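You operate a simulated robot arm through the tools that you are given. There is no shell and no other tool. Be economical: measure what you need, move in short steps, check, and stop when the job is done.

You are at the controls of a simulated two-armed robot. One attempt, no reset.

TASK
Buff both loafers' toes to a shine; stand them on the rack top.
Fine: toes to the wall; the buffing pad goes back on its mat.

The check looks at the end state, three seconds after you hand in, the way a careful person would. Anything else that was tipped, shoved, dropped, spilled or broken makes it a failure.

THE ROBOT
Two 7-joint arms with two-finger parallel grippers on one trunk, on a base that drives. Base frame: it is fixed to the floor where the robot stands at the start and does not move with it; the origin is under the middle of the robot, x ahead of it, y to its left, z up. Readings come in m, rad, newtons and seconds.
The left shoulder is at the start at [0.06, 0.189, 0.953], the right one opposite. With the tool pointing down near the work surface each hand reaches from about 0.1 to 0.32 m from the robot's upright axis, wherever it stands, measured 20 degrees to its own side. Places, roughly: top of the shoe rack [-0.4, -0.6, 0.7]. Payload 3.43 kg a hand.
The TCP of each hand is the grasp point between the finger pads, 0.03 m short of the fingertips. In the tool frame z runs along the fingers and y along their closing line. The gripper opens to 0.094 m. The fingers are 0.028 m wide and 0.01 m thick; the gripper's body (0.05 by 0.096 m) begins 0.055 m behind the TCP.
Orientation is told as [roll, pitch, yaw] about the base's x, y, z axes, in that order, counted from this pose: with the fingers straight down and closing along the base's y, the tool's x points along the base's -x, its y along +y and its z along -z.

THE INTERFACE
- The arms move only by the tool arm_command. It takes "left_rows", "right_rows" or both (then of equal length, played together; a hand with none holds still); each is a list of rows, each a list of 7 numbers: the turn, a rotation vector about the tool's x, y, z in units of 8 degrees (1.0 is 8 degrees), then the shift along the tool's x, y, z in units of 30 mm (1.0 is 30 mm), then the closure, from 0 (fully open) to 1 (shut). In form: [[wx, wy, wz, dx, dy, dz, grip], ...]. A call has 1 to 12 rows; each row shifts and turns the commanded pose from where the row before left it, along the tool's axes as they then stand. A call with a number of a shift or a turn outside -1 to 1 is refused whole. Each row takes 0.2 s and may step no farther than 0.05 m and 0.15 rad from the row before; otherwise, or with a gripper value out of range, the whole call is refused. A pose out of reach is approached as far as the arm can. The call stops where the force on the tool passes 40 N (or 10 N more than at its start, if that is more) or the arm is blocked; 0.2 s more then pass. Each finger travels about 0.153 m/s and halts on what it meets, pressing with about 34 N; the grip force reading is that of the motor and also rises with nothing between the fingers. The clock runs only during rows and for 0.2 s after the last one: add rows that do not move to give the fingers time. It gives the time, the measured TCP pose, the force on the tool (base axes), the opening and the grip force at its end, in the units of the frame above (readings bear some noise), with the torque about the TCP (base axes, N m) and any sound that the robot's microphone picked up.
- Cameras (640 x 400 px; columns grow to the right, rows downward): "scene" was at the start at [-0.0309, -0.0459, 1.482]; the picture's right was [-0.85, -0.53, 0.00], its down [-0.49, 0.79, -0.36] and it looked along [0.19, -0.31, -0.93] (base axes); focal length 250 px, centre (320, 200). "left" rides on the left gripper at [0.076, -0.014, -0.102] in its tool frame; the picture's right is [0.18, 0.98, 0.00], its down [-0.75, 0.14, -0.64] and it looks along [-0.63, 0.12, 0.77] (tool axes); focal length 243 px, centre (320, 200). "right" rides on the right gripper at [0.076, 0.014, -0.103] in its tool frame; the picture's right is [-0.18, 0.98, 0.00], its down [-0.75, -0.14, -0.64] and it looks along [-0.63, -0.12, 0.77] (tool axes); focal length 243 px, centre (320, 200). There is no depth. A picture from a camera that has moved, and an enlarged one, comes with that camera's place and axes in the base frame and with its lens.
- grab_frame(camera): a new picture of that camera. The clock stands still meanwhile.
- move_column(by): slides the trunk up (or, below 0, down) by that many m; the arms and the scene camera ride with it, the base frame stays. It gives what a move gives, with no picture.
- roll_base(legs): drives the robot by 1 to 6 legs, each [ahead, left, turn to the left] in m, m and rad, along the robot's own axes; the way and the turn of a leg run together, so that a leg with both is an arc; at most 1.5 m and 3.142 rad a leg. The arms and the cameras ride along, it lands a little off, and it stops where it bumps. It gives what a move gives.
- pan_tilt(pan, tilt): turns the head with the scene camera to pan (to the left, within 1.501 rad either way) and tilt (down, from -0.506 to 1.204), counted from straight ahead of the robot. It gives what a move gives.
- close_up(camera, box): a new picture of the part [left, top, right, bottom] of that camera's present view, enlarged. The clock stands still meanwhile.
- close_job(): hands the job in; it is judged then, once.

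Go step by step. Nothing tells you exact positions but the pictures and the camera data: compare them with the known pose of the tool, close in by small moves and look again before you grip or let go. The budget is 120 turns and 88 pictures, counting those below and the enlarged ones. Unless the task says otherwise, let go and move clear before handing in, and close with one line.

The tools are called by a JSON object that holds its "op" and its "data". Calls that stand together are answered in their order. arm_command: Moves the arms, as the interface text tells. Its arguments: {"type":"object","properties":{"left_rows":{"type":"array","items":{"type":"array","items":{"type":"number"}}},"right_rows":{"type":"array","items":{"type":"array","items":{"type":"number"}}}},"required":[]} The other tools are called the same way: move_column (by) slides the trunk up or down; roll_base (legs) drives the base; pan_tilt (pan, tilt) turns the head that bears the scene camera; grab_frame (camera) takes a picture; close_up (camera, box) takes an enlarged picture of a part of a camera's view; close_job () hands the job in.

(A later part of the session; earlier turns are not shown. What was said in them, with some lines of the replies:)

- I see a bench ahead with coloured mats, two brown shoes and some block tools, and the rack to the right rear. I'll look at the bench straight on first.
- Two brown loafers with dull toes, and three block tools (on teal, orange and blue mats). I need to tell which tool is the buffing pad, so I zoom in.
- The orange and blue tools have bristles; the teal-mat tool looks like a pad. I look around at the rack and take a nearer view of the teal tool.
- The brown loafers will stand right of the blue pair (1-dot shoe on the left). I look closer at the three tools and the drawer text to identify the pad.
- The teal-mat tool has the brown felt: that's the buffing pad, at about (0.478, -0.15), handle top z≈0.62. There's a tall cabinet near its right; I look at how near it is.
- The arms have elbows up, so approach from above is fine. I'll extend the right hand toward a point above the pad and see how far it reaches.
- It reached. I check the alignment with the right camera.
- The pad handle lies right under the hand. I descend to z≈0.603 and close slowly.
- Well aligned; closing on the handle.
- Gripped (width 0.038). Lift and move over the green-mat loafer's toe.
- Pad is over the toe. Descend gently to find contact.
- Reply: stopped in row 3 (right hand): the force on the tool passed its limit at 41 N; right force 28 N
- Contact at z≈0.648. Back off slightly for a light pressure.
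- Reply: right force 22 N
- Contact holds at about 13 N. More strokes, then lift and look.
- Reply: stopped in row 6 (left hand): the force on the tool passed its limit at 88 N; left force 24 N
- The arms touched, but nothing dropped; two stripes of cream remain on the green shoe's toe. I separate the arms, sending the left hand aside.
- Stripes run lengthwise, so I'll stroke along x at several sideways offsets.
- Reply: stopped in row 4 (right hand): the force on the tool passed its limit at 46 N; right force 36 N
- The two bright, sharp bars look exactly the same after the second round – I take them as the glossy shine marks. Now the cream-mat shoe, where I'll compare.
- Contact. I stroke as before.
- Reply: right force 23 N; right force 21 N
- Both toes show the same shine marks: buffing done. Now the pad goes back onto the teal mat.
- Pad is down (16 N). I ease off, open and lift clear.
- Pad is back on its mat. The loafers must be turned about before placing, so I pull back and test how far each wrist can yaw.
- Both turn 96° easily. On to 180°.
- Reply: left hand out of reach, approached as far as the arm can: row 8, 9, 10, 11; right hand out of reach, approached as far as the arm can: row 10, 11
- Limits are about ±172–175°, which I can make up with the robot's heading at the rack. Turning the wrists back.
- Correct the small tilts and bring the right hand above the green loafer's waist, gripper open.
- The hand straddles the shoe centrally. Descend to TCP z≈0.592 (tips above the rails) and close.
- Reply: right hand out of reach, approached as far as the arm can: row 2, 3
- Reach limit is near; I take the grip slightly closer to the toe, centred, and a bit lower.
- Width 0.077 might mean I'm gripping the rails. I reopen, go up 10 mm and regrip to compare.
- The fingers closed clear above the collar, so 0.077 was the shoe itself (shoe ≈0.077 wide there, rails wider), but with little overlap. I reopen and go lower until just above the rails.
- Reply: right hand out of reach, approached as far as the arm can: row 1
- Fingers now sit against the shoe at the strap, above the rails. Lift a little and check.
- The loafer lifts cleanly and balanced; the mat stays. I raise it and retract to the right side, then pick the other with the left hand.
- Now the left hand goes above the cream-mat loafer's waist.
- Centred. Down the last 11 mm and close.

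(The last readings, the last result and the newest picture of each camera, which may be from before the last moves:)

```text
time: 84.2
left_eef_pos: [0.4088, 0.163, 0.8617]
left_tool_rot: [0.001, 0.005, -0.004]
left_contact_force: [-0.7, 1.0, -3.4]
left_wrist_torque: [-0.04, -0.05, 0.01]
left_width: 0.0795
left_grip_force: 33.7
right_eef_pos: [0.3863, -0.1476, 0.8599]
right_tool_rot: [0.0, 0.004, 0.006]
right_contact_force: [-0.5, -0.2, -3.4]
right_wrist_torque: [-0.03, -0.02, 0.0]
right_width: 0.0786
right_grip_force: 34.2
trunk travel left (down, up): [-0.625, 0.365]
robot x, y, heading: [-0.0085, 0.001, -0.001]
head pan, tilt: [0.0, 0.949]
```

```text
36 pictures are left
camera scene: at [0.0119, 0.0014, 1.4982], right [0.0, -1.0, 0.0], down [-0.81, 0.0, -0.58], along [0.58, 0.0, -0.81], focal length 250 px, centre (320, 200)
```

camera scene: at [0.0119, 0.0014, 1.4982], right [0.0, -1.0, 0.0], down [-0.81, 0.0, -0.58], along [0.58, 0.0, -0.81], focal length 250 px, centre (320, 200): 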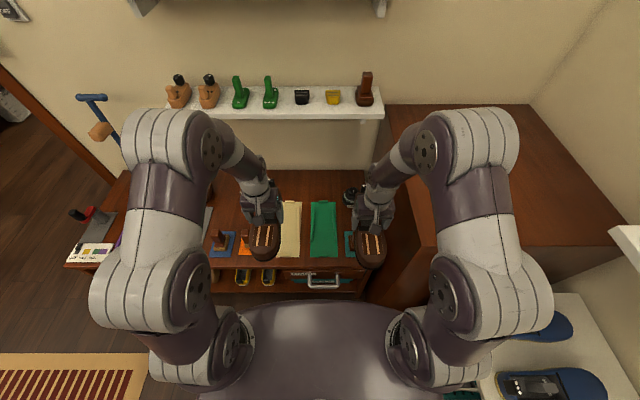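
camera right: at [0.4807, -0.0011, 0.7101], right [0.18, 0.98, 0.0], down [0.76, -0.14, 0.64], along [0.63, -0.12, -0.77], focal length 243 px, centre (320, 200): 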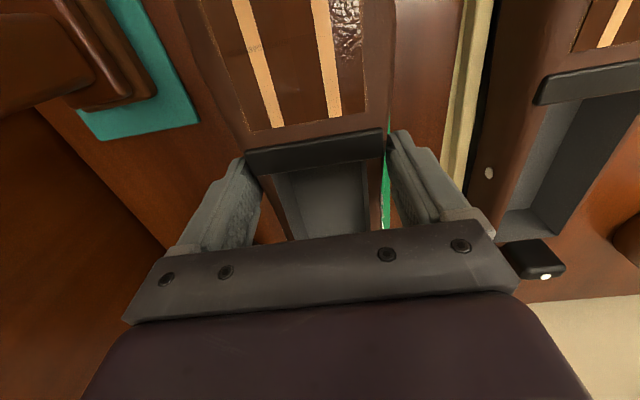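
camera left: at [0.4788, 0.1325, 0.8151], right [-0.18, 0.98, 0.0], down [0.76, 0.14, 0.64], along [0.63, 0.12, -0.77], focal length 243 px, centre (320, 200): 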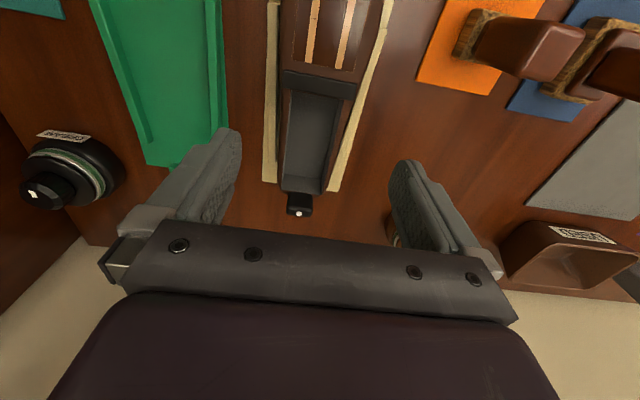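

Both loafers are held. I raise the trunk a little, back away from the bench, and then turn toward the rack.

{"op": "move_column", "data": {"by": 0.06}}

{"op": "pan_tilt", "data": {"pan": -1.5, "tilt": 0.8}}

{"op": "roll_base", "data": {"legs": [[-0.3, 0, 0]]}}

{"op": "grab_frame", "data": {"camera": "scene"}}

```text
time: 85.2
left_eef_pos: [0.4095, 0.1629, 0.9232]
left_tool_rot: [-0.001, 0.003, -0.004]
left_contact_force: [-1.2, 0.5, -3.1]
left_wrist_torque: [-0.02, -0.02, 0.02]
left_width: 0.0794
left_grip_force: 34.7
right_eef_pos: [0.3875, -0.148, 0.9204]
right_tool_rot: [0.0, 0.0, 0.005]
right_contact_force: [-0.8, -0.1, -1.9]
right_wrist_torque: [0.01, -0.08, 0.0]
right_width: 0.0786
right_grip_force: 33.7
trunk travel left (down, up): [-0.685, 0.305]
robot x, y, heading: [0.0013, -0.0008, -0.002]
head pan, tilt: [0.0, 0.949]
```

```text
time: 86.8
left_eef_pos: [0.4095, 0.1623, 0.922]
left_tool_rot: [0.001, 0.003, -0.004]
left_contact_force: [-0.6, -0.1, -3.4]
left_wrist_torque: [0.03, -0.02, 0.04]
left_width: 0.0794
left_grip_force: 34.1
right_eef_pos: [0.3876, -0.1477, 0.9202]
right_tool_rot: [-0.001, 0.002, 0.006]
right_contact_force: [0.0, -0.9, -2.8]
right_wrist_torque: [0.04, -0.06, -0.02]
right_width: 0.0788
right_grip_force: 34.1
trunk travel left (down, up): [-0.685, 0.305]
robot x, y, heading: [-0.0021, -0.0032, 0.001]
head pan, tilt: [-1.499, 0.799]
```

```text
time: 88.9
left_eef_pos: [0.1109, 0.1648, 0.9222]
left_tool_rot: [-0.001, 0.003, 0.006]
left_contact_force: [0.7, -0.3, -4.1]
left_wrist_torque: [0.0, -0.05, -0.01]
left_width: 0.0794
left_grip_force: 34.2
right_eef_pos: [0.0912, -0.1461, 0.9212]
right_tool_rot: [0.0, 0.002, 0.013]
right_contact_force: [0.6, 0.9, -2.1]
right_wrist_torque: [-0.03, -0.04, -0.03]
right_width: 0.0787
right_grip_force: 33.7
trunk travel left (down, up): [-0.685, 0.305]
robot x, y, heading: [-0.2967, -0.0016, 0.008]
head pan, tilt: [-1.499, 0.799]
```

```text
35 pictures are left
camera scene: at [-0.3508, -0.0804, 1.5697], right [-1.0, -0.08, 0.0], down [-0.06, 0.71, -0.7], along [0.05, -0.69, -0.72], focal length 250 px, centre (320, 200)
```

scene: 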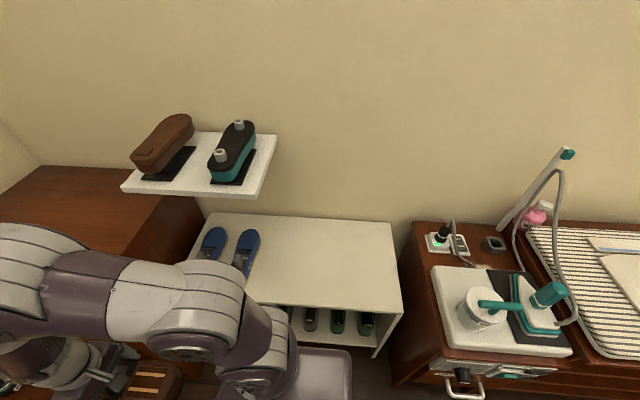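

Rack top z≈0.66–0.70, y from -0.44 to -0.82, free for x in (-0.60,-0.07). I tuck the hands in a bit, drive to about (-0.42,-0.09) and turn right by 75°.

{"op": "arm_command", "data": {"right_rows": [[0, 0, 0, 0.7, 0, 0, 1], [0, 0, 0, 0.7, 0, 0, 1], [0, 0, 0, 0.6, 0, 0, 1]], "left_rows": [[0, 0, 0, 0.9, 0, 0, 1], [0, 0, 0, 0.9, 0, 0, 1], [0, 0, 0, 0.9, 0, 0, 1]]}}

{"op": "roll_base", "data": {"legs": [[-0.12, -0.06, 0], [0, 0, -1.31]]}}

{"op": "pan_tilt", "data": {"pan": 0.0, "tilt": 1.0}}

{"op": "grab_frame", "data": {"camera": "scene"}}

```text
time: 89.7
left_eef_pos: [0.0283, 0.1646, 0.9229]
left_tool_rot: [0.001, 0.003, 0.003]
left_contact_force: [-0.4, 0.7, -3.6]
left_wrist_torque: [0.03, -0.02, 0.06]
left_width: 0.0793
left_grip_force: 34.1
right_eef_pos: [0.0295, -0.1466, 0.9215]
right_tool_rot: [0.001, 0.002, 0.012]
right_contact_force: [0.9, -0.6, -2.7]
right_wrist_torque: [-0.02, -0.05, -0.02]
right_width: 0.0786
right_grip_force: 34.5
trunk travel left (down, up): [-0.685, 0.305]
robot x, y, heading: [-0.2975, 0.0029, 0.009]
head pan, tilt: [-1.499, 0.799]
```

```text
time: 94.2
left_eef_pos: [-0.1696, -0.3328, 0.9218]
left_tool_rot: [-0.001, 0.005, -1.295]
left_contact_force: [-0.8, 0.4, -2.1]
left_wrist_torque: [-0.06, -0.01, 0.01]
left_width: 0.0794
left_grip_force: 34.4
right_eef_pos: [-0.4685, -0.4172, 0.9215]
right_tool_rot: [0.001, 0.001, -1.287]
right_contact_force: [-0.1, 0.8, -2.5]
right_wrist_torque: [-0.04, -0.01, 0.06]
right_width: 0.0786
right_grip_force: 34.1
trunk travel left (down, up): [-0.685, 0.305]
robot x, y, heading: [-0.4171, -0.0615, -1.29]
head pan, tilt: [-1.499, 0.799]
```

```text
time: 95.8
left_eef_pos: [-0.1687, -0.3324, 0.9231]
left_tool_rot: [0.001, 0.003, -1.296]
left_contact_force: [-1.1, -0.3, -2.1]
left_wrist_torque: [-0.05, -0.03, -0.02]
left_width: 0.0794
left_grip_force: 33.7
right_eef_pos: [-0.4687, -0.4159, 0.9205]
right_tool_rot: [0.0, 0.002, -1.285]
right_contact_force: [0.2, 0.6, -2.9]
right_wrist_torque: [-0.02, -0.02, 0.03]
right_width: 0.0787
right_grip_force: 34.1
trunk travel left (down, up): [-0.685, 0.305]
robot x, y, heading: [-0.4154, -0.06, -1.29]
head pan, tilt: [0.0, 1.0]
```

```text
34 pictures are left
camera scene: at [-0.4148, -0.0694, 1.5546], right [-0.96, -0.28, 0.0], down [-0.23, 0.81, -0.54], along [0.15, -0.52, -0.84], focal length 250 px, centre (320, 200)
```

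scene: 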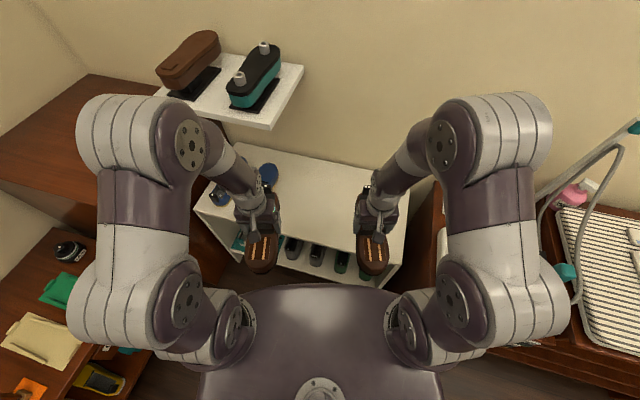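

Now I rotate the right hand by about +164° so its toe points to the wall.

{"op": "arm_command", "data": {"right_rows": [[0, 0, -1, 0, 0, 0, 1], [0, 0, -1, 0, 0, 0, 1], [0, 0, -1, 0, 0, 0, 1], [0, 0, -1, 0, 0, 0, 1], [0, 0, -1, 0, 0, 0, 1], [0, 0, -1, 0, 0, 0, 1], [0, 0, -1, 0, 0, 0, 1], [0, 0, -1, 0, 0, 0, 1], [0, 0, -1, 0, 0, 0, 1], [0, 0, -1, 0, 0, 0, 1], [0, 0, -1, 0, 0, 0, 1], [0, 0, -1, 0, 0, 0, 1]]}}

{"op": "arm_command", "data": {"right_rows": [[0, 0, -1, 0, 0, 0, 1], [0, 0, -1, 0, 0, 0, 1], [0, 0, -1, 0, 0, 0, 1], [0, 0, -1, 0, 0, 0, 1], [0, 0, -1, 0, 0, 0, 1], [0, 0, -1, 0, 0, 0, 1], [0, 0, -1, 0, 0, 0, 1], [0, 0, -1, 0, 0, 0, 1], [0, 0, -0.45, 0, 0, 0, 1], [0, 0, 0, 0, 0, 0, 1]]}}

{"op": "grab_frame", "data": {"camera": "scene"}}

```text
time: 98.4
left_eef_pos: [-0.1703, -0.3318, 0.9232]
left_tool_rot: [-0.001, 0.004, -1.295]
left_contact_force: [-0.4, 0.8, -2.4]
left_wrist_torque: [-0.08, -0.04, -0.03]
left_width: 0.0796
left_grip_force: 34.0
right_eef_pos: [-0.4697, -0.4168, 0.9211]
right_tool_rot: [0.003, -0.001, 0.391]
right_contact_force: [-0.1, -0.1, -2.9]
right_wrist_torque: [-0.01, 0.01, 0.03]
right_width: 0.0785
right_grip_force: 34.0
trunk travel left (down, up): [-0.685, 0.305]
robot x, y, heading: [-0.4152, -0.061, -1.291]
head pan, tilt: [0.0, 1.0]
```

```text
time: 100.6
left_eef_pos: [-0.1686, -0.3327, 0.9212]
left_tool_rot: [0.0, 0.004, -1.294]
left_contact_force: [0.3, 0.5, -3.2]
left_wrist_torque: [-0.02, -0.04, 0.01]
left_width: 0.0797
left_grip_force: 33.3
right_eef_pos: [-0.4687, -0.4171, 0.9208]
right_tool_rot: [-0.002, -0.001, 1.572]
right_contact_force: [0.0, 0.3, -3.5]
right_wrist_torque: [0.07, 0.01, 0.0]
right_width: 0.0787
right_grip_force: 33.7
trunk travel left (down, up): [-0.685, 0.305]
robot x, y, heading: [-0.418, -0.0606, -1.29]
head pan, tilt: [0.0, 1.0]
```

```text
33 pictures are left
camera scene: at [-0.4148, -0.0694, 1.5546], right [-0.96, -0.28, 0.0], down [-0.23, 0.81, -0.54], along [0.15, -0.52, -0.84], focal length 250 px, centre (320, 200)
```

scene: 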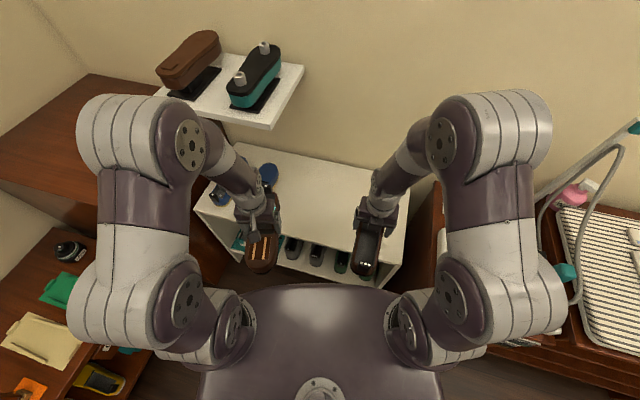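

{"op": "arm_command", "data": {"right_rows": [[0, 0, 0, 0.93, 0.17, 0, 1], [0, 0, 0, 0.93, 0.17, 0, 1], [0, 0, 0, 0.93, 0.17, 0, 1], [0, 0, 0, 0.93, 0.17, 0, 1], [0, 0, 0, 0.93, 0.17, 0, 1], [0, 0, 0, 0.93, 0.17, 0, 1], [0, 0, 0, 0, 0, 0.8, 1], [0, 0, 0, 0, 0, 0.8, 1], [0, 0, 0, 0, 0, 0.8, 1], [0, 0, 0, 0, 0, 0.8, 1], [0, 0, 0, 0, 0, 0, 1]]}}

{"op": "grab_frame", "data": {"camera": "scene"}}

{"op": "grab_frame", "data": {"camera": "right"}}

```text
time: 103.0
left_eef_pos: [-0.1691, -0.3322, 0.9223]
left_tool_rot: [-0.001, 0.004, -1.295]
left_contact_force: [0.3, -0.5, -2.4]
left_wrist_torque: [0.0, 0.03, 0.01]
left_width: 0.0794
left_grip_force: 33.6
right_eef_pos: [-0.4999, -0.5829, 0.823]
right_tool_rot: [0.001, -0.001, 1.568]
right_contact_force: [0.5, -0.8, -2.6]
right_wrist_torque: [0.01, -0.01, -0.02]
right_width: 0.0789
right_grip_force: 33.8
trunk travel left (down, up): [-0.685, 0.305]
robot x, y, heading: [-0.415, -0.057, -1.29]
head pan, tilt: [0.0, 1.0]
```

```text
32 pictures are left
camera scene: at [-0.4148, -0.0692, 1.5546], right [-0.96, -0.28, 0.0], down [-0.23, 0.81, -0.54], along [0.15, -0.52, -0.84], focal length 250 px, centre (320, 200)
```

scene: 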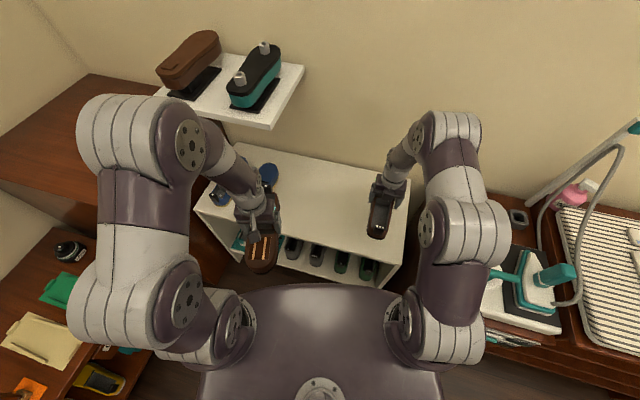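

```text
31 pictures are left
camera right: at [-0.5148, -0.6602, 0.9261], right [-0.98, 0.19, 0.0], down [0.14, 0.75, 0.64], along [0.12, 0.63, -0.77], focal length 243 px, centre (320, 200)
```

right: 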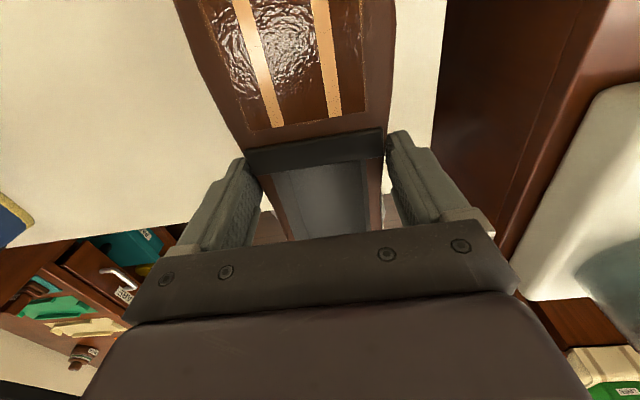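

Position good, toe toward the wall. Descend carefully to contact.

{"op": "arm_command", "data": {"right_rows": [[0, 0, 0, 0, 0, 0.7, 1], [0, 0, 0, 0, 0, 0.5, 1], [0, 0, 0, 0, 0, 0.3, 1], [0, 0, 0, 0, 0, 0.2, 1], [0, 0, 0, 0, 0, 0.2, 1], [0, 0, 0, 0, 0, 0, 1]]}}

```text
time: 104.4
left_eef_pos: [-0.1695, -0.3331, 0.9221]
left_tool_rot: [0.002, 0.004, -1.295]
left_contact_force: [-1.2, -0.7, -2.5]
left_wrist_torque: [-0.08, 0.0, 0.03]
left_width: 0.0793
left_grip_force: 33.8
right_eef_pos: [-0.4992, -0.584, 0.7675]
right_tool_rot: [0.001, -0.002, 1.568]
right_contact_force: [1.2, 0.1, -1.9]
right_wrist_torque: [0.01, -0.04, 0.03]
right_width: 0.0788
right_grip_force: 33.9
trunk travel left (down, up): [-0.685, 0.305]
robot x, y, heading: [-0.417, -0.0572, -1.29]
head pan, tilt: [0.0, 1.0]
```

{"op": "arm_command", "data": {"right_rows": [[0, 0, 0, 0, 0, 0.15, 1], [0, 0, 0, 0, 0, 0.15, 1], [0, 0, 0, 0, 0, 0.15, 1], [0, 0, 0, 0, 0, 0.15, 1], [0, 0, 0, 0, 0, 0.1, 1], [0, 0, 0, 0, 0, 0, 1]]}}

{"op": "close_up", "data": {"camera": "right", "box": [100, 0, 500, 250]}}

```text
time: 105.8
left_eef_pos: [-0.169, -0.3325, 0.9229]
left_tool_rot: [0.0, 0.002, -1.295]
left_contact_force: [0.6, -0.2, -3.4]
left_wrist_torque: [-0.01, 0.01, -0.01]
left_width: 0.0792
left_grip_force: 34.2
right_eef_pos: [-0.4984, -0.5822, 0.7465]
right_tool_rot: [0.0, -0.001, 1.571]
right_contact_force: [-0.1, 0.2, -3.2]
right_wrist_torque: [0.02, 0.02, -0.01]
right_width: 0.0787
right_grip_force: 33.9
trunk travel left (down, up): [-0.685, 0.305]
robot x, y, heading: [-0.4168, -0.0627, -1.283]
head pan, tilt: [0.0, 1.0]
```

```text
1.60 times, centred on (300, 125) of right
camera zoom: at [-0.5143, -0.6603, 0.8486], right [-0.98, 0.19, 0.0], down [0.14, 0.75, 0.64], along [0.12, 0.63, -0.77], focal length 388 px, centre (352, 320)
```

zoom: 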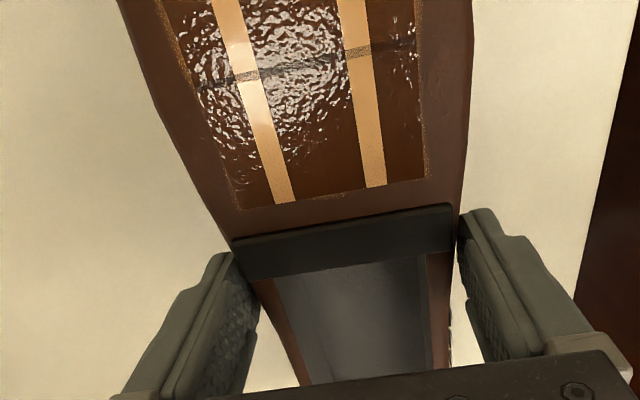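

{"op": "arm_command", "data": {"right_rows": [[0, 0, 0, 0, 0, 0.1, 1], [0, 0, 0, 0, 0, 0.1, 1], [0, 0, 0, 0, 0, 0.1, 1], [0, 0, 0, 0, 0, 0, 1]]}}

```text
time: 106.8
left_eef_pos: [-0.1696, -0.3328, 0.9221]
left_tool_rot: [0.0, 0.005, -1.294]
left_contact_force: [-0.2, -0.3, -2.9]
left_wrist_torque: [-0.02, 0.01, 0.0]
left_width: 0.0792
left_grip_force: 33.7
right_eef_pos: [-0.4978, -0.5825, 0.7372]
right_tool_rot: [0.001, -0.003, 1.569]
right_contact_force: [-0.5, -0.5, -2.9]
right_wrist_torque: [0.03, 0.02, 0.01]
right_width: 0.0786
right_grip_force: 33.9
trunk travel left (down, up): [-0.685, 0.305]
robot x, y, heading: [-0.416, -0.0609, -1.291]
head pan, tilt: [0.0, 1.0]
```

{"op": "arm_command", "data": {"right_rows": [[0, 0, 0, 0, 0, 0.1, 1], [0, 0, 0, 0, 0, 0.1, 1], [0, 0, 0, 0, 0, 0.1, 1], [0, 0, 0, 0, 0, 0, 1]]}}

```text
time: 107.8
left_eef_pos: [-0.1688, -0.3318, 0.9216]
left_tool_rot: [0.001, 0.003, -1.295]
left_contact_force: [0.3, -0.1, -3.6]
left_wrist_torque: [-0.03, 0.03, 0.04]
left_width: 0.0794
left_grip_force: 33.6
right_eef_pos: [-0.4997, -0.583, 0.7278]
right_tool_rot: [-0.001, -0.002, 1.569]
right_contact_force: [0.3, 0.2, -2.2]
right_wrist_torque: [0.02, 0.02, -0.02]
right_width: 0.0786
right_grip_force: 34.3
trunk travel left (down, up): [-0.685, 0.305]
robot x, y, heading: [-0.4123, -0.062, -1.293]
head pan, tilt: [0.0, 1.0]
```

{"op": "arm_command", "data": {"right_rows": [[0, 0, 0, 0, 0, 0.1, 1], [0, 0, 0, 0, 0, 0.1, 1], [0, 0, 0, 0, 0, 0.1, 1], [0, 0, 0, 0, 0, 0, 1]]}}

```text
time: 108.8
left_eef_pos: [-0.1701, -0.3315, 0.9221]
left_tool_rot: [0.001, 0.004, -1.294]
left_contact_force: [0.3, -0.8, -3.0]
left_wrist_torque: [-0.01, 0.0, 0.02]
left_width: 0.0794
left_grip_force: 34.0
right_eef_pos: [-0.4986, -0.5832, 0.7195]
right_tool_rot: [0.0, -0.001, 1.568]
right_contact_force: [0.1, 0.4, 1.5]
right_wrist_torque: [0.0, -0.18, 0.02]
right_width: 0.0784
right_grip_force: 34.1
trunk travel left (down, up): [-0.685, 0.305]
robot x, y, heading: [-0.4176, -0.0615, -1.288]
head pan, tilt: [0.0, 1.0]
```

Touching down. One more mm, then open gently.

{"op": "arm_command", "data": {"right_rows": [[0, 0, 0, 0, 0, 0.04, 1], [0, 0, 0, 0, 0, 0, 1], [0, 0, 0, 0, 0, 0, 0.15], [0, 0, 0, 0, 0, 0, 0], [0, 0, 0, 0, 0, 0, 0], [0, 0, 0, 0, 0, 0, 0]]}}

{"op": "grab_frame", "data": {"camera": "right"}}

```text
time: 110.2
left_eef_pos: [-0.1696, -0.3315, 0.9213]
left_tool_rot: [0.001, 0.004, -1.295]
left_contact_force: [-0.2, 0.4, -2.7]
left_wrist_torque: [-0.03, -0.02, 0.02]
left_width: 0.079
left_grip_force: 34.4
right_eef_pos: [-0.4983, -0.5828, 0.719]
right_tool_rot: [0.0, -0.002, 1.568]
right_contact_force: [1.1, 0.0, 0.7]
right_wrist_torque: [-0.03, -0.03, -0.04]
right_width: 0.094
right_grip_force: 0.0
trunk travel left (down, up): [-0.685, 0.305]
robot x, y, heading: [-0.4195, -0.0589, -1.292]
head pan, tilt: [0.0, 1.0]
```

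```text
29 pictures are left
camera right: at [-0.5142, -0.6599, 0.8215], right [-0.98, 0.19, 0.0], down [0.14, 0.75, 0.64], along [0.12, 0.63, -0.77], focal length 243 px, centre (320, 200)
```

right: 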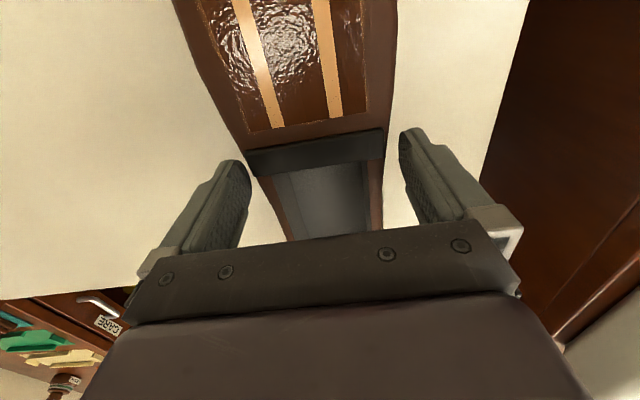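

Released cleanly. Lift straight up and retract the right hand.

{"op": "arm_command", "data": {"right_rows": [[0, 0, 0, 0, 0, -0.5, 0], [0, 0, 0, 0, 0, -1, 0], [0, 0, 0, 0, 0, -1, 0], [0, 0, 0, 0, 0, -1, 0], [0, 0, 0, 0, 0, -1, 0], [0, 0, 0, 0, 0, -1, 0], [0, 0, 0, 0, 0, -1, 0], [0, 0, 0, -0.95, 0, 0, 0], [0, 0, 0, -0.95, 0, 0, 0], [0, 0, 0, -0.95, 0, 0, 0], [0, 0, 0, -0.95, 0, 0, 0], [0, 0, 0, -0.95, 0.5, 0, 0]]}}

{"op": "grab_frame", "data": {"camera": "scene"}}

```text
time: 112.8
left_eef_pos: [-0.1705, -0.3301, 0.9219]
left_tool_rot: [0.0, 0.001, -1.296]
left_contact_force: [-0.4, 0.0, -3.2]
left_wrist_torque: [-0.03, -0.03, 0.02]
left_width: 0.0796
left_grip_force: 34.0
right_eef_pos: [-0.5134, -0.44, 0.9133]
right_tool_rot: [0.0, -0.002, 1.569]
right_contact_force: [0.6, 0.3, 1.0]
right_wrist_torque: [0.01, 0.02, -0.02]
right_width: 0.0942
right_grip_force: 0.0
trunk travel left (down, up): [-0.685, 0.305]
robot x, y, heading: [-0.4138, -0.063, -1.293]
head pan, tilt: [0.0, 1.0]
```

```text
28 pictures are left
camera scene: at [-0.4156, -0.0682, 1.5546], right [-0.96, -0.28, 0.0], down [-0.23, 0.81, -0.54], along [0.15, -0.52, -0.84], focal length 250 px, centre (320, 200)
```

scene: 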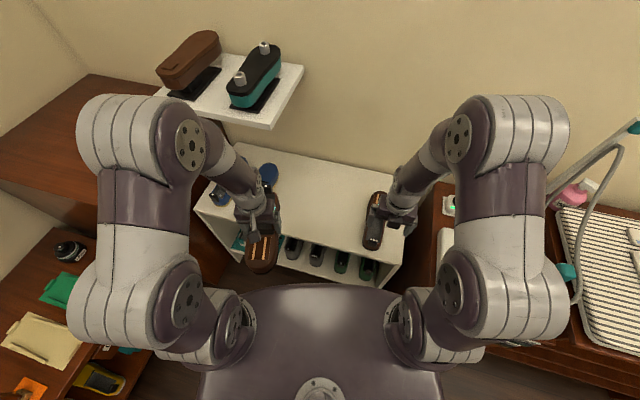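

Now retract the right hand further and turn the robot to about -105° for the left-hand placement.

{"op": "arm_command", "data": {"right_rows": [[0, 0, 0, -0.9, 0, -0.6, 0], [0, 0, 0, -0.9, 0, -0.6, 0], [0, 0, 0, -0.9, 0, -0.6, 0], [0, 0, 0, -0.6, 0, 0, 0], [0, 0, 0, 0, 0, 0, 0]]}}

{"op": "roll_base", "data": {"legs": [[0, 0, -0.54]]}}

{"op": "grab_frame", "data": {"camera": "scene"}}

```text
time: 114.0
left_eef_pos: [-0.1705, -0.3316, 0.9223]
left_tool_rot: [0.0, 0.003, -1.296]
left_contact_force: [0.7, 0.2, -3.0]
left_wrist_torque: [-0.03, 0.0, -0.04]
left_width: 0.0793
left_grip_force: 33.9
right_eef_pos: [-0.5145, -0.3414, 0.9666]
right_tool_rot: [0.001, -0.002, 1.569]
right_contact_force: [-0.4, -0.2, 0.1]
right_wrist_torque: [0.01, -0.01, -0.02]
right_width: 0.0938
right_grip_force: 0.0
trunk travel left (down, up): [-0.685, 0.305]
robot x, y, heading: [-0.4208, -0.0601, -1.293]
head pan, tilt: [0.0, 1.0]
```

```text
time: 115.9
left_eef_pos: [-0.3458, -0.4212, 0.9221]
left_tool_rot: [0.0, 0.004, -1.838]
left_contact_force: [0.6, -0.3, -2.7]
left_wrist_torque: [-0.05, 0.05, 0.0]
left_width: 0.0791
left_grip_force: 34.0
right_eef_pos: [-0.6452, -0.251, 0.9662]
right_tool_rot: [-0.001, -0.003, 1.028]
right_contact_force: [0.3, -0.6, 0.3]
right_wrist_torque: [0.01, -0.02, 0.03]
right_width: 0.0939
right_grip_force: 0.1
trunk travel left (down, up): [-0.685, 0.305]
robot x, y, heading: [-0.412, -0.0589, -1.836]
head pan, tilt: [0.0, 1.0]
```

```text
27 pictures are left
camera scene: at [-0.4201, -0.0692, 1.5546], right [-0.97, 0.26, 0.0], down [0.22, 0.81, -0.54], along [-0.14, -0.52, -0.84], focal length 250 px, centre (320, 200)
```

scene: 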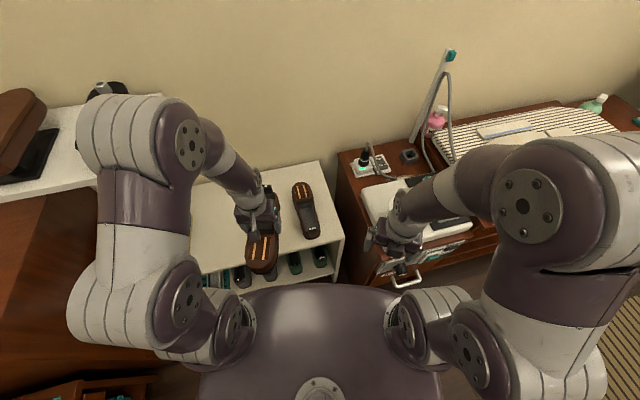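

Robot is well placed with clearance to the shelf. Now rotate the left hand clockwise by ~165°.

{"op": "arm_command", "data": {"left_rows": [[0, 0, 1, 0, 0, 0, 1], [0, 0, 1, 0, 0, 0, 1], [0, 0, 1, 0, 0, 0, 1], [0, 0, 1, 0, 0, 0, 1], [0, 0, 1, 0, 0, 0, 1], [0, 0, 1, 0, 0, 0, 1], [0, 0, 1, 0, 0, 0, 1], [0, 0, 1, 0, 0, 0, 1], [0, 0, 1, 0, 0, 0, 1], [0, 0, 1, 0, 0, 0, 1], [0, 0, 1, 0, 0, 0, 1], [0, 0, 1, 0, 0, 0, 1]]}}

{"op": "arm_command", "data": {"left_rows": [[0, 0, 1, 0, 0, 0, 1], [0, 0, 1, 0, 0, 0, 1], [0, 0, 1, 0, 0, 0, 1], [0, 0, 1, 0, 0, 0, 1], [0, 0, 1, 0, 0, 0, 1], [0, 0, 1, 0, 0, 0, 1], [0, 0, 1, 0, 0, 0, 1], [0, 0, 1, 0, 0, 0, 1], [0, 0, 0.58, 0, 0, 0, 1], [0, 0, 0, 0, 0, 0, 1]]}}

```text
time: 118.5
left_eef_pos: [-0.3456, -0.4201, 0.9225]
left_tool_rot: [-0.005, 0.001, 2.767]
left_contact_force: [-0.2, -0.3, -2.5]
left_wrist_torque: [0.02, 0.05, 0.03]
left_width: 0.0794
left_grip_force: 34.5
right_eef_pos: [-0.646, -0.2493, 0.9655]
right_tool_rot: [-0.001, -0.002, 1.027]
right_contact_force: [-0.6, -0.6, 0.4]
right_wrist_torque: [0.0, 0.0, -0.02]
right_width: 0.0939
right_grip_force: 0.1
trunk travel left (down, up): [-0.685, 0.305]
robot x, y, heading: [-0.4144, -0.0637, -1.838]
head pan, tilt: [0.0, 1.0]
```

```text
time: 120.7
left_eef_pos: [-0.3457, -0.4214, 0.9217]
left_tool_rot: [-0.003, -0.003, 1.571]
left_contact_force: [0.5, -0.1, -2.7]
left_wrist_torque: [0.02, -0.03, -0.02]
left_width: 0.0795
left_grip_force: 34.2
right_eef_pos: [-0.6454, -0.2512, 0.9661]
right_tool_rot: [0.0, -0.001, 1.026]
right_contact_force: [0.1, 0.3, 0.1]
right_wrist_torque: [-0.01, 0.01, 0.04]
right_width: 0.0941
right_grip_force: 0.0
trunk travel left (down, up): [-0.685, 0.305]
robot x, y, heading: [-0.4203, -0.0617, -1.832]
head pan, tilt: [0.0, 1.0]
```

{"op": "arm_command", "data": {"left_rows": [[0, 0, 0, 0.9, 0.08, 0, 1], [0, 0, 0, 0.9, 0.08, 0, 1], [0, 0, 0, 0.9, 0.08, 0, 1], [0, 0, 0, 0.9, 0.08, 0, 1], [0, 0, 0, 0.9, 0.08, 0, 1], [0, 0, 0, 0.9, 0.08, 0, 1], [0, 0, 0, 0, 0, 0, 1]]}}

{"op": "grab_frame", "data": {"camera": "scene"}}

{"op": "grab_frame", "data": {"camera": "left"}}

```text
time: 122.3
left_eef_pos: [-0.3584, -0.5835, 0.9231]
left_tool_rot: [-0.001, -0.001, 1.574]
left_contact_force: [0.3, -0.2, -3.3]
left_wrist_torque: [0.03, 0.04, 0.0]
left_width: 0.0794
left_grip_force: 34.2
right_eef_pos: [-0.6462, -0.2503, 0.9655]
right_tool_rot: [0.001, -0.002, 1.027]
right_contact_force: [0.1, -0.2, 0.3]
right_wrist_torque: [0.02, 0.03, -0.01]
right_width: 0.0942
right_grip_force: 0.1
trunk travel left (down, up): [-0.685, 0.305]
robot x, y, heading: [-0.4165, -0.0567, -1.83]
head pan, tilt: [0.0, 1.0]
```

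```text
26 pictures are left
camera scene: at [-0.4201, -0.0686, 1.5546], right [-0.97, 0.26, 0.0], down [0.22, 0.81, -0.54], along [-0.14, -0.52, -0.84], focal length 250 px, centre (320, 200)
```

scene: 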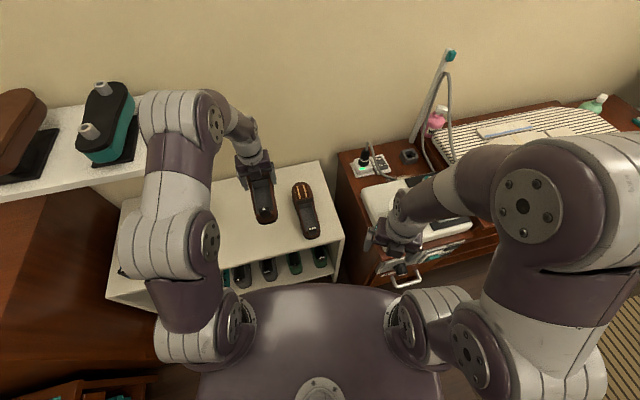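

```text
25 pictures are left
camera left: at [-0.3449, -0.6594, 1.0251], right [-0.98, -0.19, 0.0], down [-0.14, 0.75, 0.64], along [-0.12, 0.63, -0.77], focal length 243 px, centre (320, 200)
```

left: 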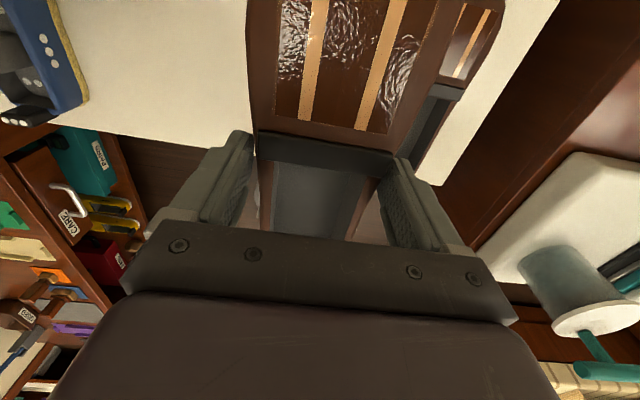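

Clear all round. Descend: first to ~0.735.

{"op": "arm_command", "data": {"left_rows": [[0, 0, 0, 0, 0, 0.9, 1], [0, 0, 0, 0, 0, 0.9, 1], [0, 0, 0, 0, 0, 0.9, 1], [0, 0, 0, 0, 0, 0.9, 1], [0, 0, 0, 0, 0, 0.9, 1], [0, 0, 0, 0, 0, 0.9, 1], [0, 0, 0, 0, 0, 0.5, 1], [0, 0, 0, 0, 0, 0.3, 1], [0, 0, 0, 0, 0, 0, 1]]}}

```text
time: 124.3
left_eef_pos: [-0.3592, -0.5825, 0.7347]
left_tool_rot: [-0.002, -0.004, 1.573]
left_contact_force: [0.5, 0.4, -3.1]
left_wrist_torque: [0.03, 0.03, 0.02]
left_width: 0.079
left_grip_force: 34.9
right_eef_pos: [-0.6462, -0.2494, 0.9654]
right_tool_rot: [0.001, -0.002, 1.026]
right_contact_force: [-0.2, 0.5, -0.5]
right_wrist_torque: [0.01, 0.0, -0.02]
right_width: 0.094
right_grip_force: 0.1
trunk travel left (down, up): [-0.685, 0.305]
robot x, y, heading: [-0.418, -0.0618, -1.835]
head pan, tilt: [0.0, 1.0]
```

{"op": "arm_command", "data": {"left_rows": [[0, 0, 0, 0, 0, 0.2, 1], [0, 0, 0, 0, 0, 0.1, 1], [0, 0, 0, 0, 0, 0.1, 1], [0, 0, 0, 0, 0, 0.08, 1], [0, 0, 0, 0, 0, 0, 1]]}}

```text
time: 125.5
left_eef_pos: [-0.3591, -0.582, 0.7221]
left_tool_rot: [-0.002, -0.003, 1.573]
left_contact_force: [1.3, 0.0, 3.1]
left_wrist_torque: [-0.17, 0.15, 0.05]
left_width: 0.079
left_grip_force: 33.8
right_eef_pos: [-0.6454, -0.2501, 0.9668]
right_tool_rot: [-0.001, -0.003, 1.027]
right_contact_force: [0.0, -0.4, 0.1]
right_wrist_torque: [0.03, -0.01, 0.02]
right_width: 0.0941
right_grip_force: 0.1
trunk travel left (down, up): [-0.685, 0.305]
robot x, y, heading: [-0.4178, -0.0606, -1.831]
head pan, tilt: [0.0, 1.0]
```

Contact. Release, lift straight up and retract.

{"op": "arm_command", "data": {"left_rows": [[0, 0, 0, 0, 0, 0.04, 1], [0, 0, 0, 0, 0, 0, 1], [0, 0, 0, 0, 0, 0, 0.15], [0, 0, 0, 0, 0, 0, 0], [0, 0, 0, 0, 0, 0, 0], [0, 0, 0, 0, 0, 0, 0]]}}

{"op": "arm_command", "data": {"left_rows": [[0, 0, 0, 0, 0, -0.5, 0], [0, 0, 0, 0, 0, -1, 0], [0, 0, 0, 0, 0, -1, 0], [0, 0, 0, 0, 0, -1, 0], [0, 0, 0, 0, 0, -1, 0], [0, 0, 0, 0, 0, -1, 0], [0, 0, 0, 0, 0, -1, 0], [0, 0, 0, -0.95, 0, 0, 0], [0, 0, 0, -0.95, 0, 0, 0], [0, 0, 0, -0.95, 0, 0, 0], [0, 0, 0, -0.95, 0, 0, 0], [0, 0, 0, -0.95, 0, 0, 0]]}}

{"op": "arm_command", "data": {"left_rows": [[0, 0, 0, -0.9, 0, 0, 0], [0, 0, 0, -0.9, 0, 0, 0], [0, 0, 0, 0, 0, 0, 0]]}}

{"op": "grab_frame", "data": {"camera": "scene"}}

{"op": "close_up", "data": {"camera": "scene", "box": [190, 150, 370, 280]}}

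```text
time: 126.9
left_eef_pos: [-0.3585, -0.5819, 0.7203]
left_tool_rot: [-0.001, -0.003, 1.57]
left_contact_force: [-0.5, 0.1, 0.6]
left_wrist_torque: [-0.02, 0.01, 0.03]
left_width: 0.094
left_grip_force: 0.2
right_eef_pos: [-0.646, -0.2504, 0.9652]
right_tool_rot: [0.0, -0.001, 1.027]
right_contact_force: [0.7, 0.0, 0.1]
right_wrist_torque: [-0.01, -0.01, 0.02]
right_width: 0.0937
right_grip_force: 0.1
trunk travel left (down, up): [-0.685, 0.305]
robot x, y, heading: [-0.4172, -0.0632, -1.838]
head pan, tilt: [0.0, 1.0]
```

```text
time: 129.5
left_eef_pos: [-0.3582, -0.4397, 0.9178]
left_tool_rot: [-0.001, -0.003, 1.571]
left_contact_force: [0.1, 0.3, 0.1]
left_wrist_torque: [-0.04, -0.01, 0.0]
left_width: 0.0942
left_grip_force: 0.0
right_eef_pos: [-0.6458, -0.2506, 0.9655]
right_tool_rot: [0.0, -0.001, 1.026]
right_contact_force: [-0.1, -0.2, -0.2]
right_wrist_torque: [-0.02, -0.01, 0.02]
right_width: 0.0941
right_grip_force: 0.1
trunk travel left (down, up): [-0.685, 0.305]
robot x, y, heading: [-0.4174, -0.059, -1.841]
head pan, tilt: [0.0, 1.0]
```

```text
time: 130.3
left_eef_pos: [-0.3603, -0.3865, 0.9157]
left_tool_rot: [-0.002, -0.003, 1.571]
left_contact_force: [0.3, -0.3, 0.0]
left_wrist_torque: [0.02, 0.0, 0.01]
left_width: 0.0939
left_grip_force: 0.0
right_eef_pos: [-0.6453, -0.2511, 0.9666]
right_tool_rot: [0.0, -0.002, 1.027]
right_contact_force: [-0.3, -0.5, -0.7]
right_wrist_torque: [-0.01, 0.02, -0.01]
right_width: 0.0938
right_grip_force: 0.1
trunk travel left (down, up): [-0.685, 0.305]
robot x, y, heading: [-0.4192, -0.0603, -1.835]
head pan, tilt: [0.0, 1.0]
```

```text
24 pictures are left
camera scene: at [-0.4202, -0.0697, 1.5546], right [-0.97, 0.26, 0.0], down [0.22, 0.81, -0.54], along [-0.14, -0.52, -0.84], focal length 250 px, centre (320, 200)
```

scene: 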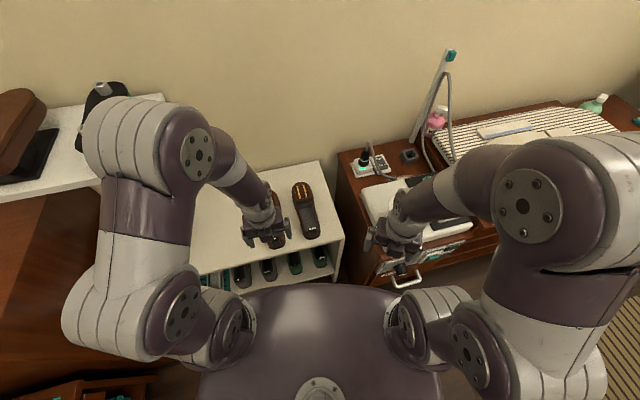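

```text
3.08 times, centred on (280, 215) of scene
camera zoom: at [-0.4202, -0.0697, 1.5546], right [-0.97, 0.26, 0.0], down [0.22, 0.81, -0.54], along [-0.14, -0.52, -0.84], focal length 769 px, centre (443, 154)
```

zoom: 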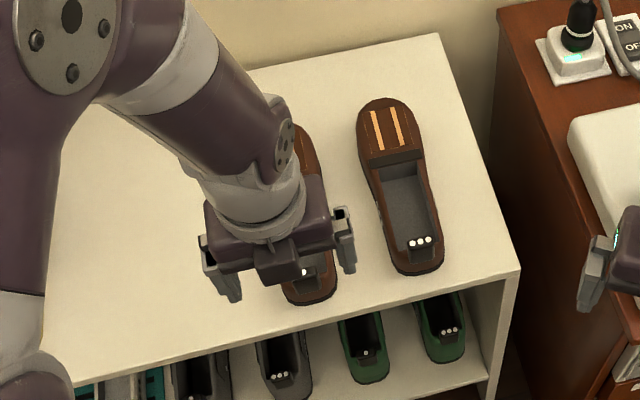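

Both placed. I back off and turn a bit to verify the rack and the bench.

{"op": "roll_base", "data": {"legs": [[-0.2, 0, 0], [0, 0, 0.4]]}}

{"op": "pan_tilt", "data": {"pan": 0.0, "tilt": 0.8}}

{"op": "grab_frame", "data": {"camera": "scene"}}

{"op": "pan_tilt", "data": {"pan": 1.2, "tilt": 0.8}}

{"op": "grab_frame", "data": {"camera": "scene"}}

```text
time: 133.1
left_eef_pos: [-0.1879, -0.1454, 0.9163]
left_tool_rot: [-0.002, -0.003, 1.965]
left_contact_force: [0.1, 0.0, -0.6]
left_wrist_torque: [-0.02, -0.01, -0.05]
left_width: 0.0942
left_grip_force: 0.1
right_eef_pos: [-0.5024, -0.1283, 0.9661]
right_tool_rot: [-0.002, -0.003, 1.42]
right_contact_force: [0.1, 0.4, 0.2]
right_wrist_torque: [-0.01, 0.03, -0.01]
right_width: 0.094
right_grip_force: 0.0
trunk travel left (down, up): [-0.685, 0.305]
robot x, y, heading: [-0.3641, 0.1351, -1.438]
head pan, tilt: [0.0, 1.0]
```

```text
time: 133.8
left_eef_pos: [-0.1868, -0.147, 0.9169]
left_tool_rot: [-0.003, -0.004, 1.964]
left_contact_force: [-0.3, -0.5, 0.1]
left_wrist_torque: [0.01, -0.01, -0.01]
left_width: 0.0937
left_grip_force: 0.0
right_eef_pos: [-0.5027, -0.1291, 0.9655]
right_tool_rot: [0.0, -0.001, 1.419]
right_contact_force: [-0.5, -0.3, -0.8]
right_wrist_torque: [0.0, -0.03, -0.03]
right_width: 0.094
right_grip_force: 0.1
trunk travel left (down, up): [-0.685, 0.305]
robot x, y, heading: [-0.3636, 0.1309, -1.444]
head pan, tilt: [0.0, 0.799]
```

```text
22 pictures are left
camera scene: at [-0.3622, 0.1143, 1.5697], right [-0.99, -0.13, 0.0], down [-0.09, 0.71, -0.7], along [0.09, -0.69, -0.72], focal length 250 px, centre (320, 200)
```

scene: 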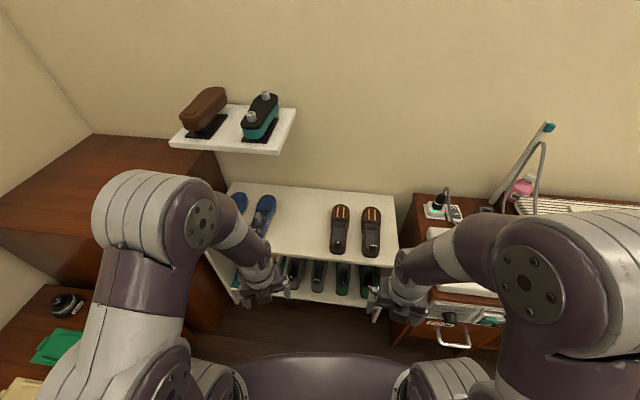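

```text
time: 135.2
left_eef_pos: [-0.1863, -0.1461, 0.9167]
left_tool_rot: [-0.001, -0.004, 1.963]
left_contact_force: [0.1, 0.1, 0.3]
left_wrist_torque: [0.03, 0.02, -0.01]
left_width: 0.0941
left_grip_force: 0.1
right_eef_pos: [-0.5031, -0.1292, 0.966]
right_tool_rot: [-0.001, -0.002, 1.42]
right_contact_force: [0.1, 0.2, 0.2]
right_wrist_torque: [0.03, -0.02, -0.02]
right_width: 0.0939
right_grip_force: 0.2
trunk travel left (down, up): [-0.685, 0.305]
robot x, y, heading: [-0.3628, 0.1307, -1.441]
head pan, tilt: [1.201, 0.799]
```

```text
21 pictures are left
camera scene: at [-0.2942, 0.175, 1.5697], right [-0.24, -0.97, 0.0], down [-0.7, 0.17, -0.7], along [0.68, -0.17, -0.72], focal length 250 px, centre (320, 200)
```

scene: 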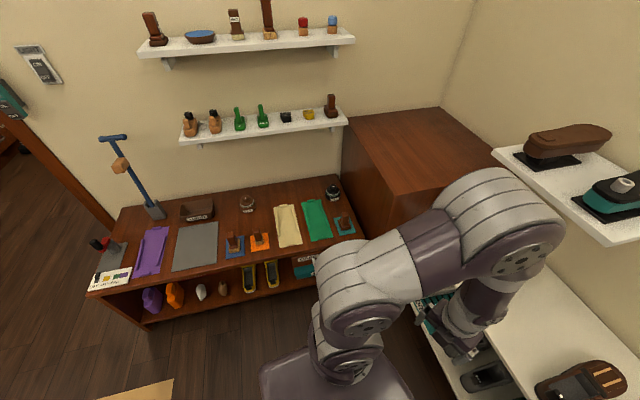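

Everything looks in order; a last zoom at the pad and the bench.

{"op": "close_up", "data": {"camera": "scene", "box": [220, 180, 370, 275]}}

```text
4.21 times, centred on (295, 228) of scene
camera zoom: at [-0.2942, 0.175, 1.5697], right [-0.24, -0.97, 0.0], down [-0.7, 0.17, -0.7], along [0.68, -0.17, -0.72], focal length 1052 px, centre (425, 84)
```

zoom: 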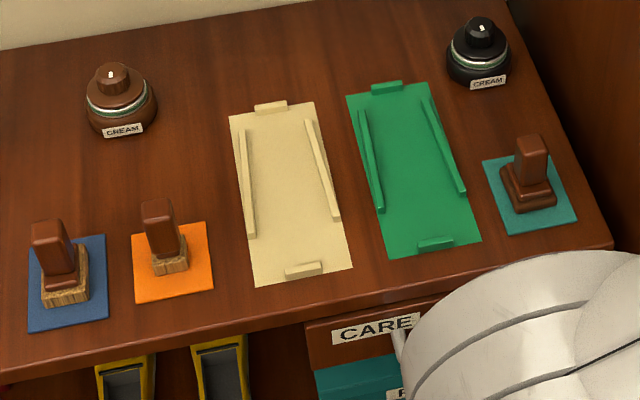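

The pad is square on its teal mat, and both buffed loafers stand on the rack top with their toes to the wall; handing in.

{"op": "close_job", "data": {}}

```text
The job is handed in.
```

I buffed both brown loafers' toes to a shine and stood them side by side on the rack top, toes to the wall. The buffing pad is back on its teal mat. While buffing, the right arm bumped the left hand once. The final pictures show nothing dropped or moved on the bench or the rack.
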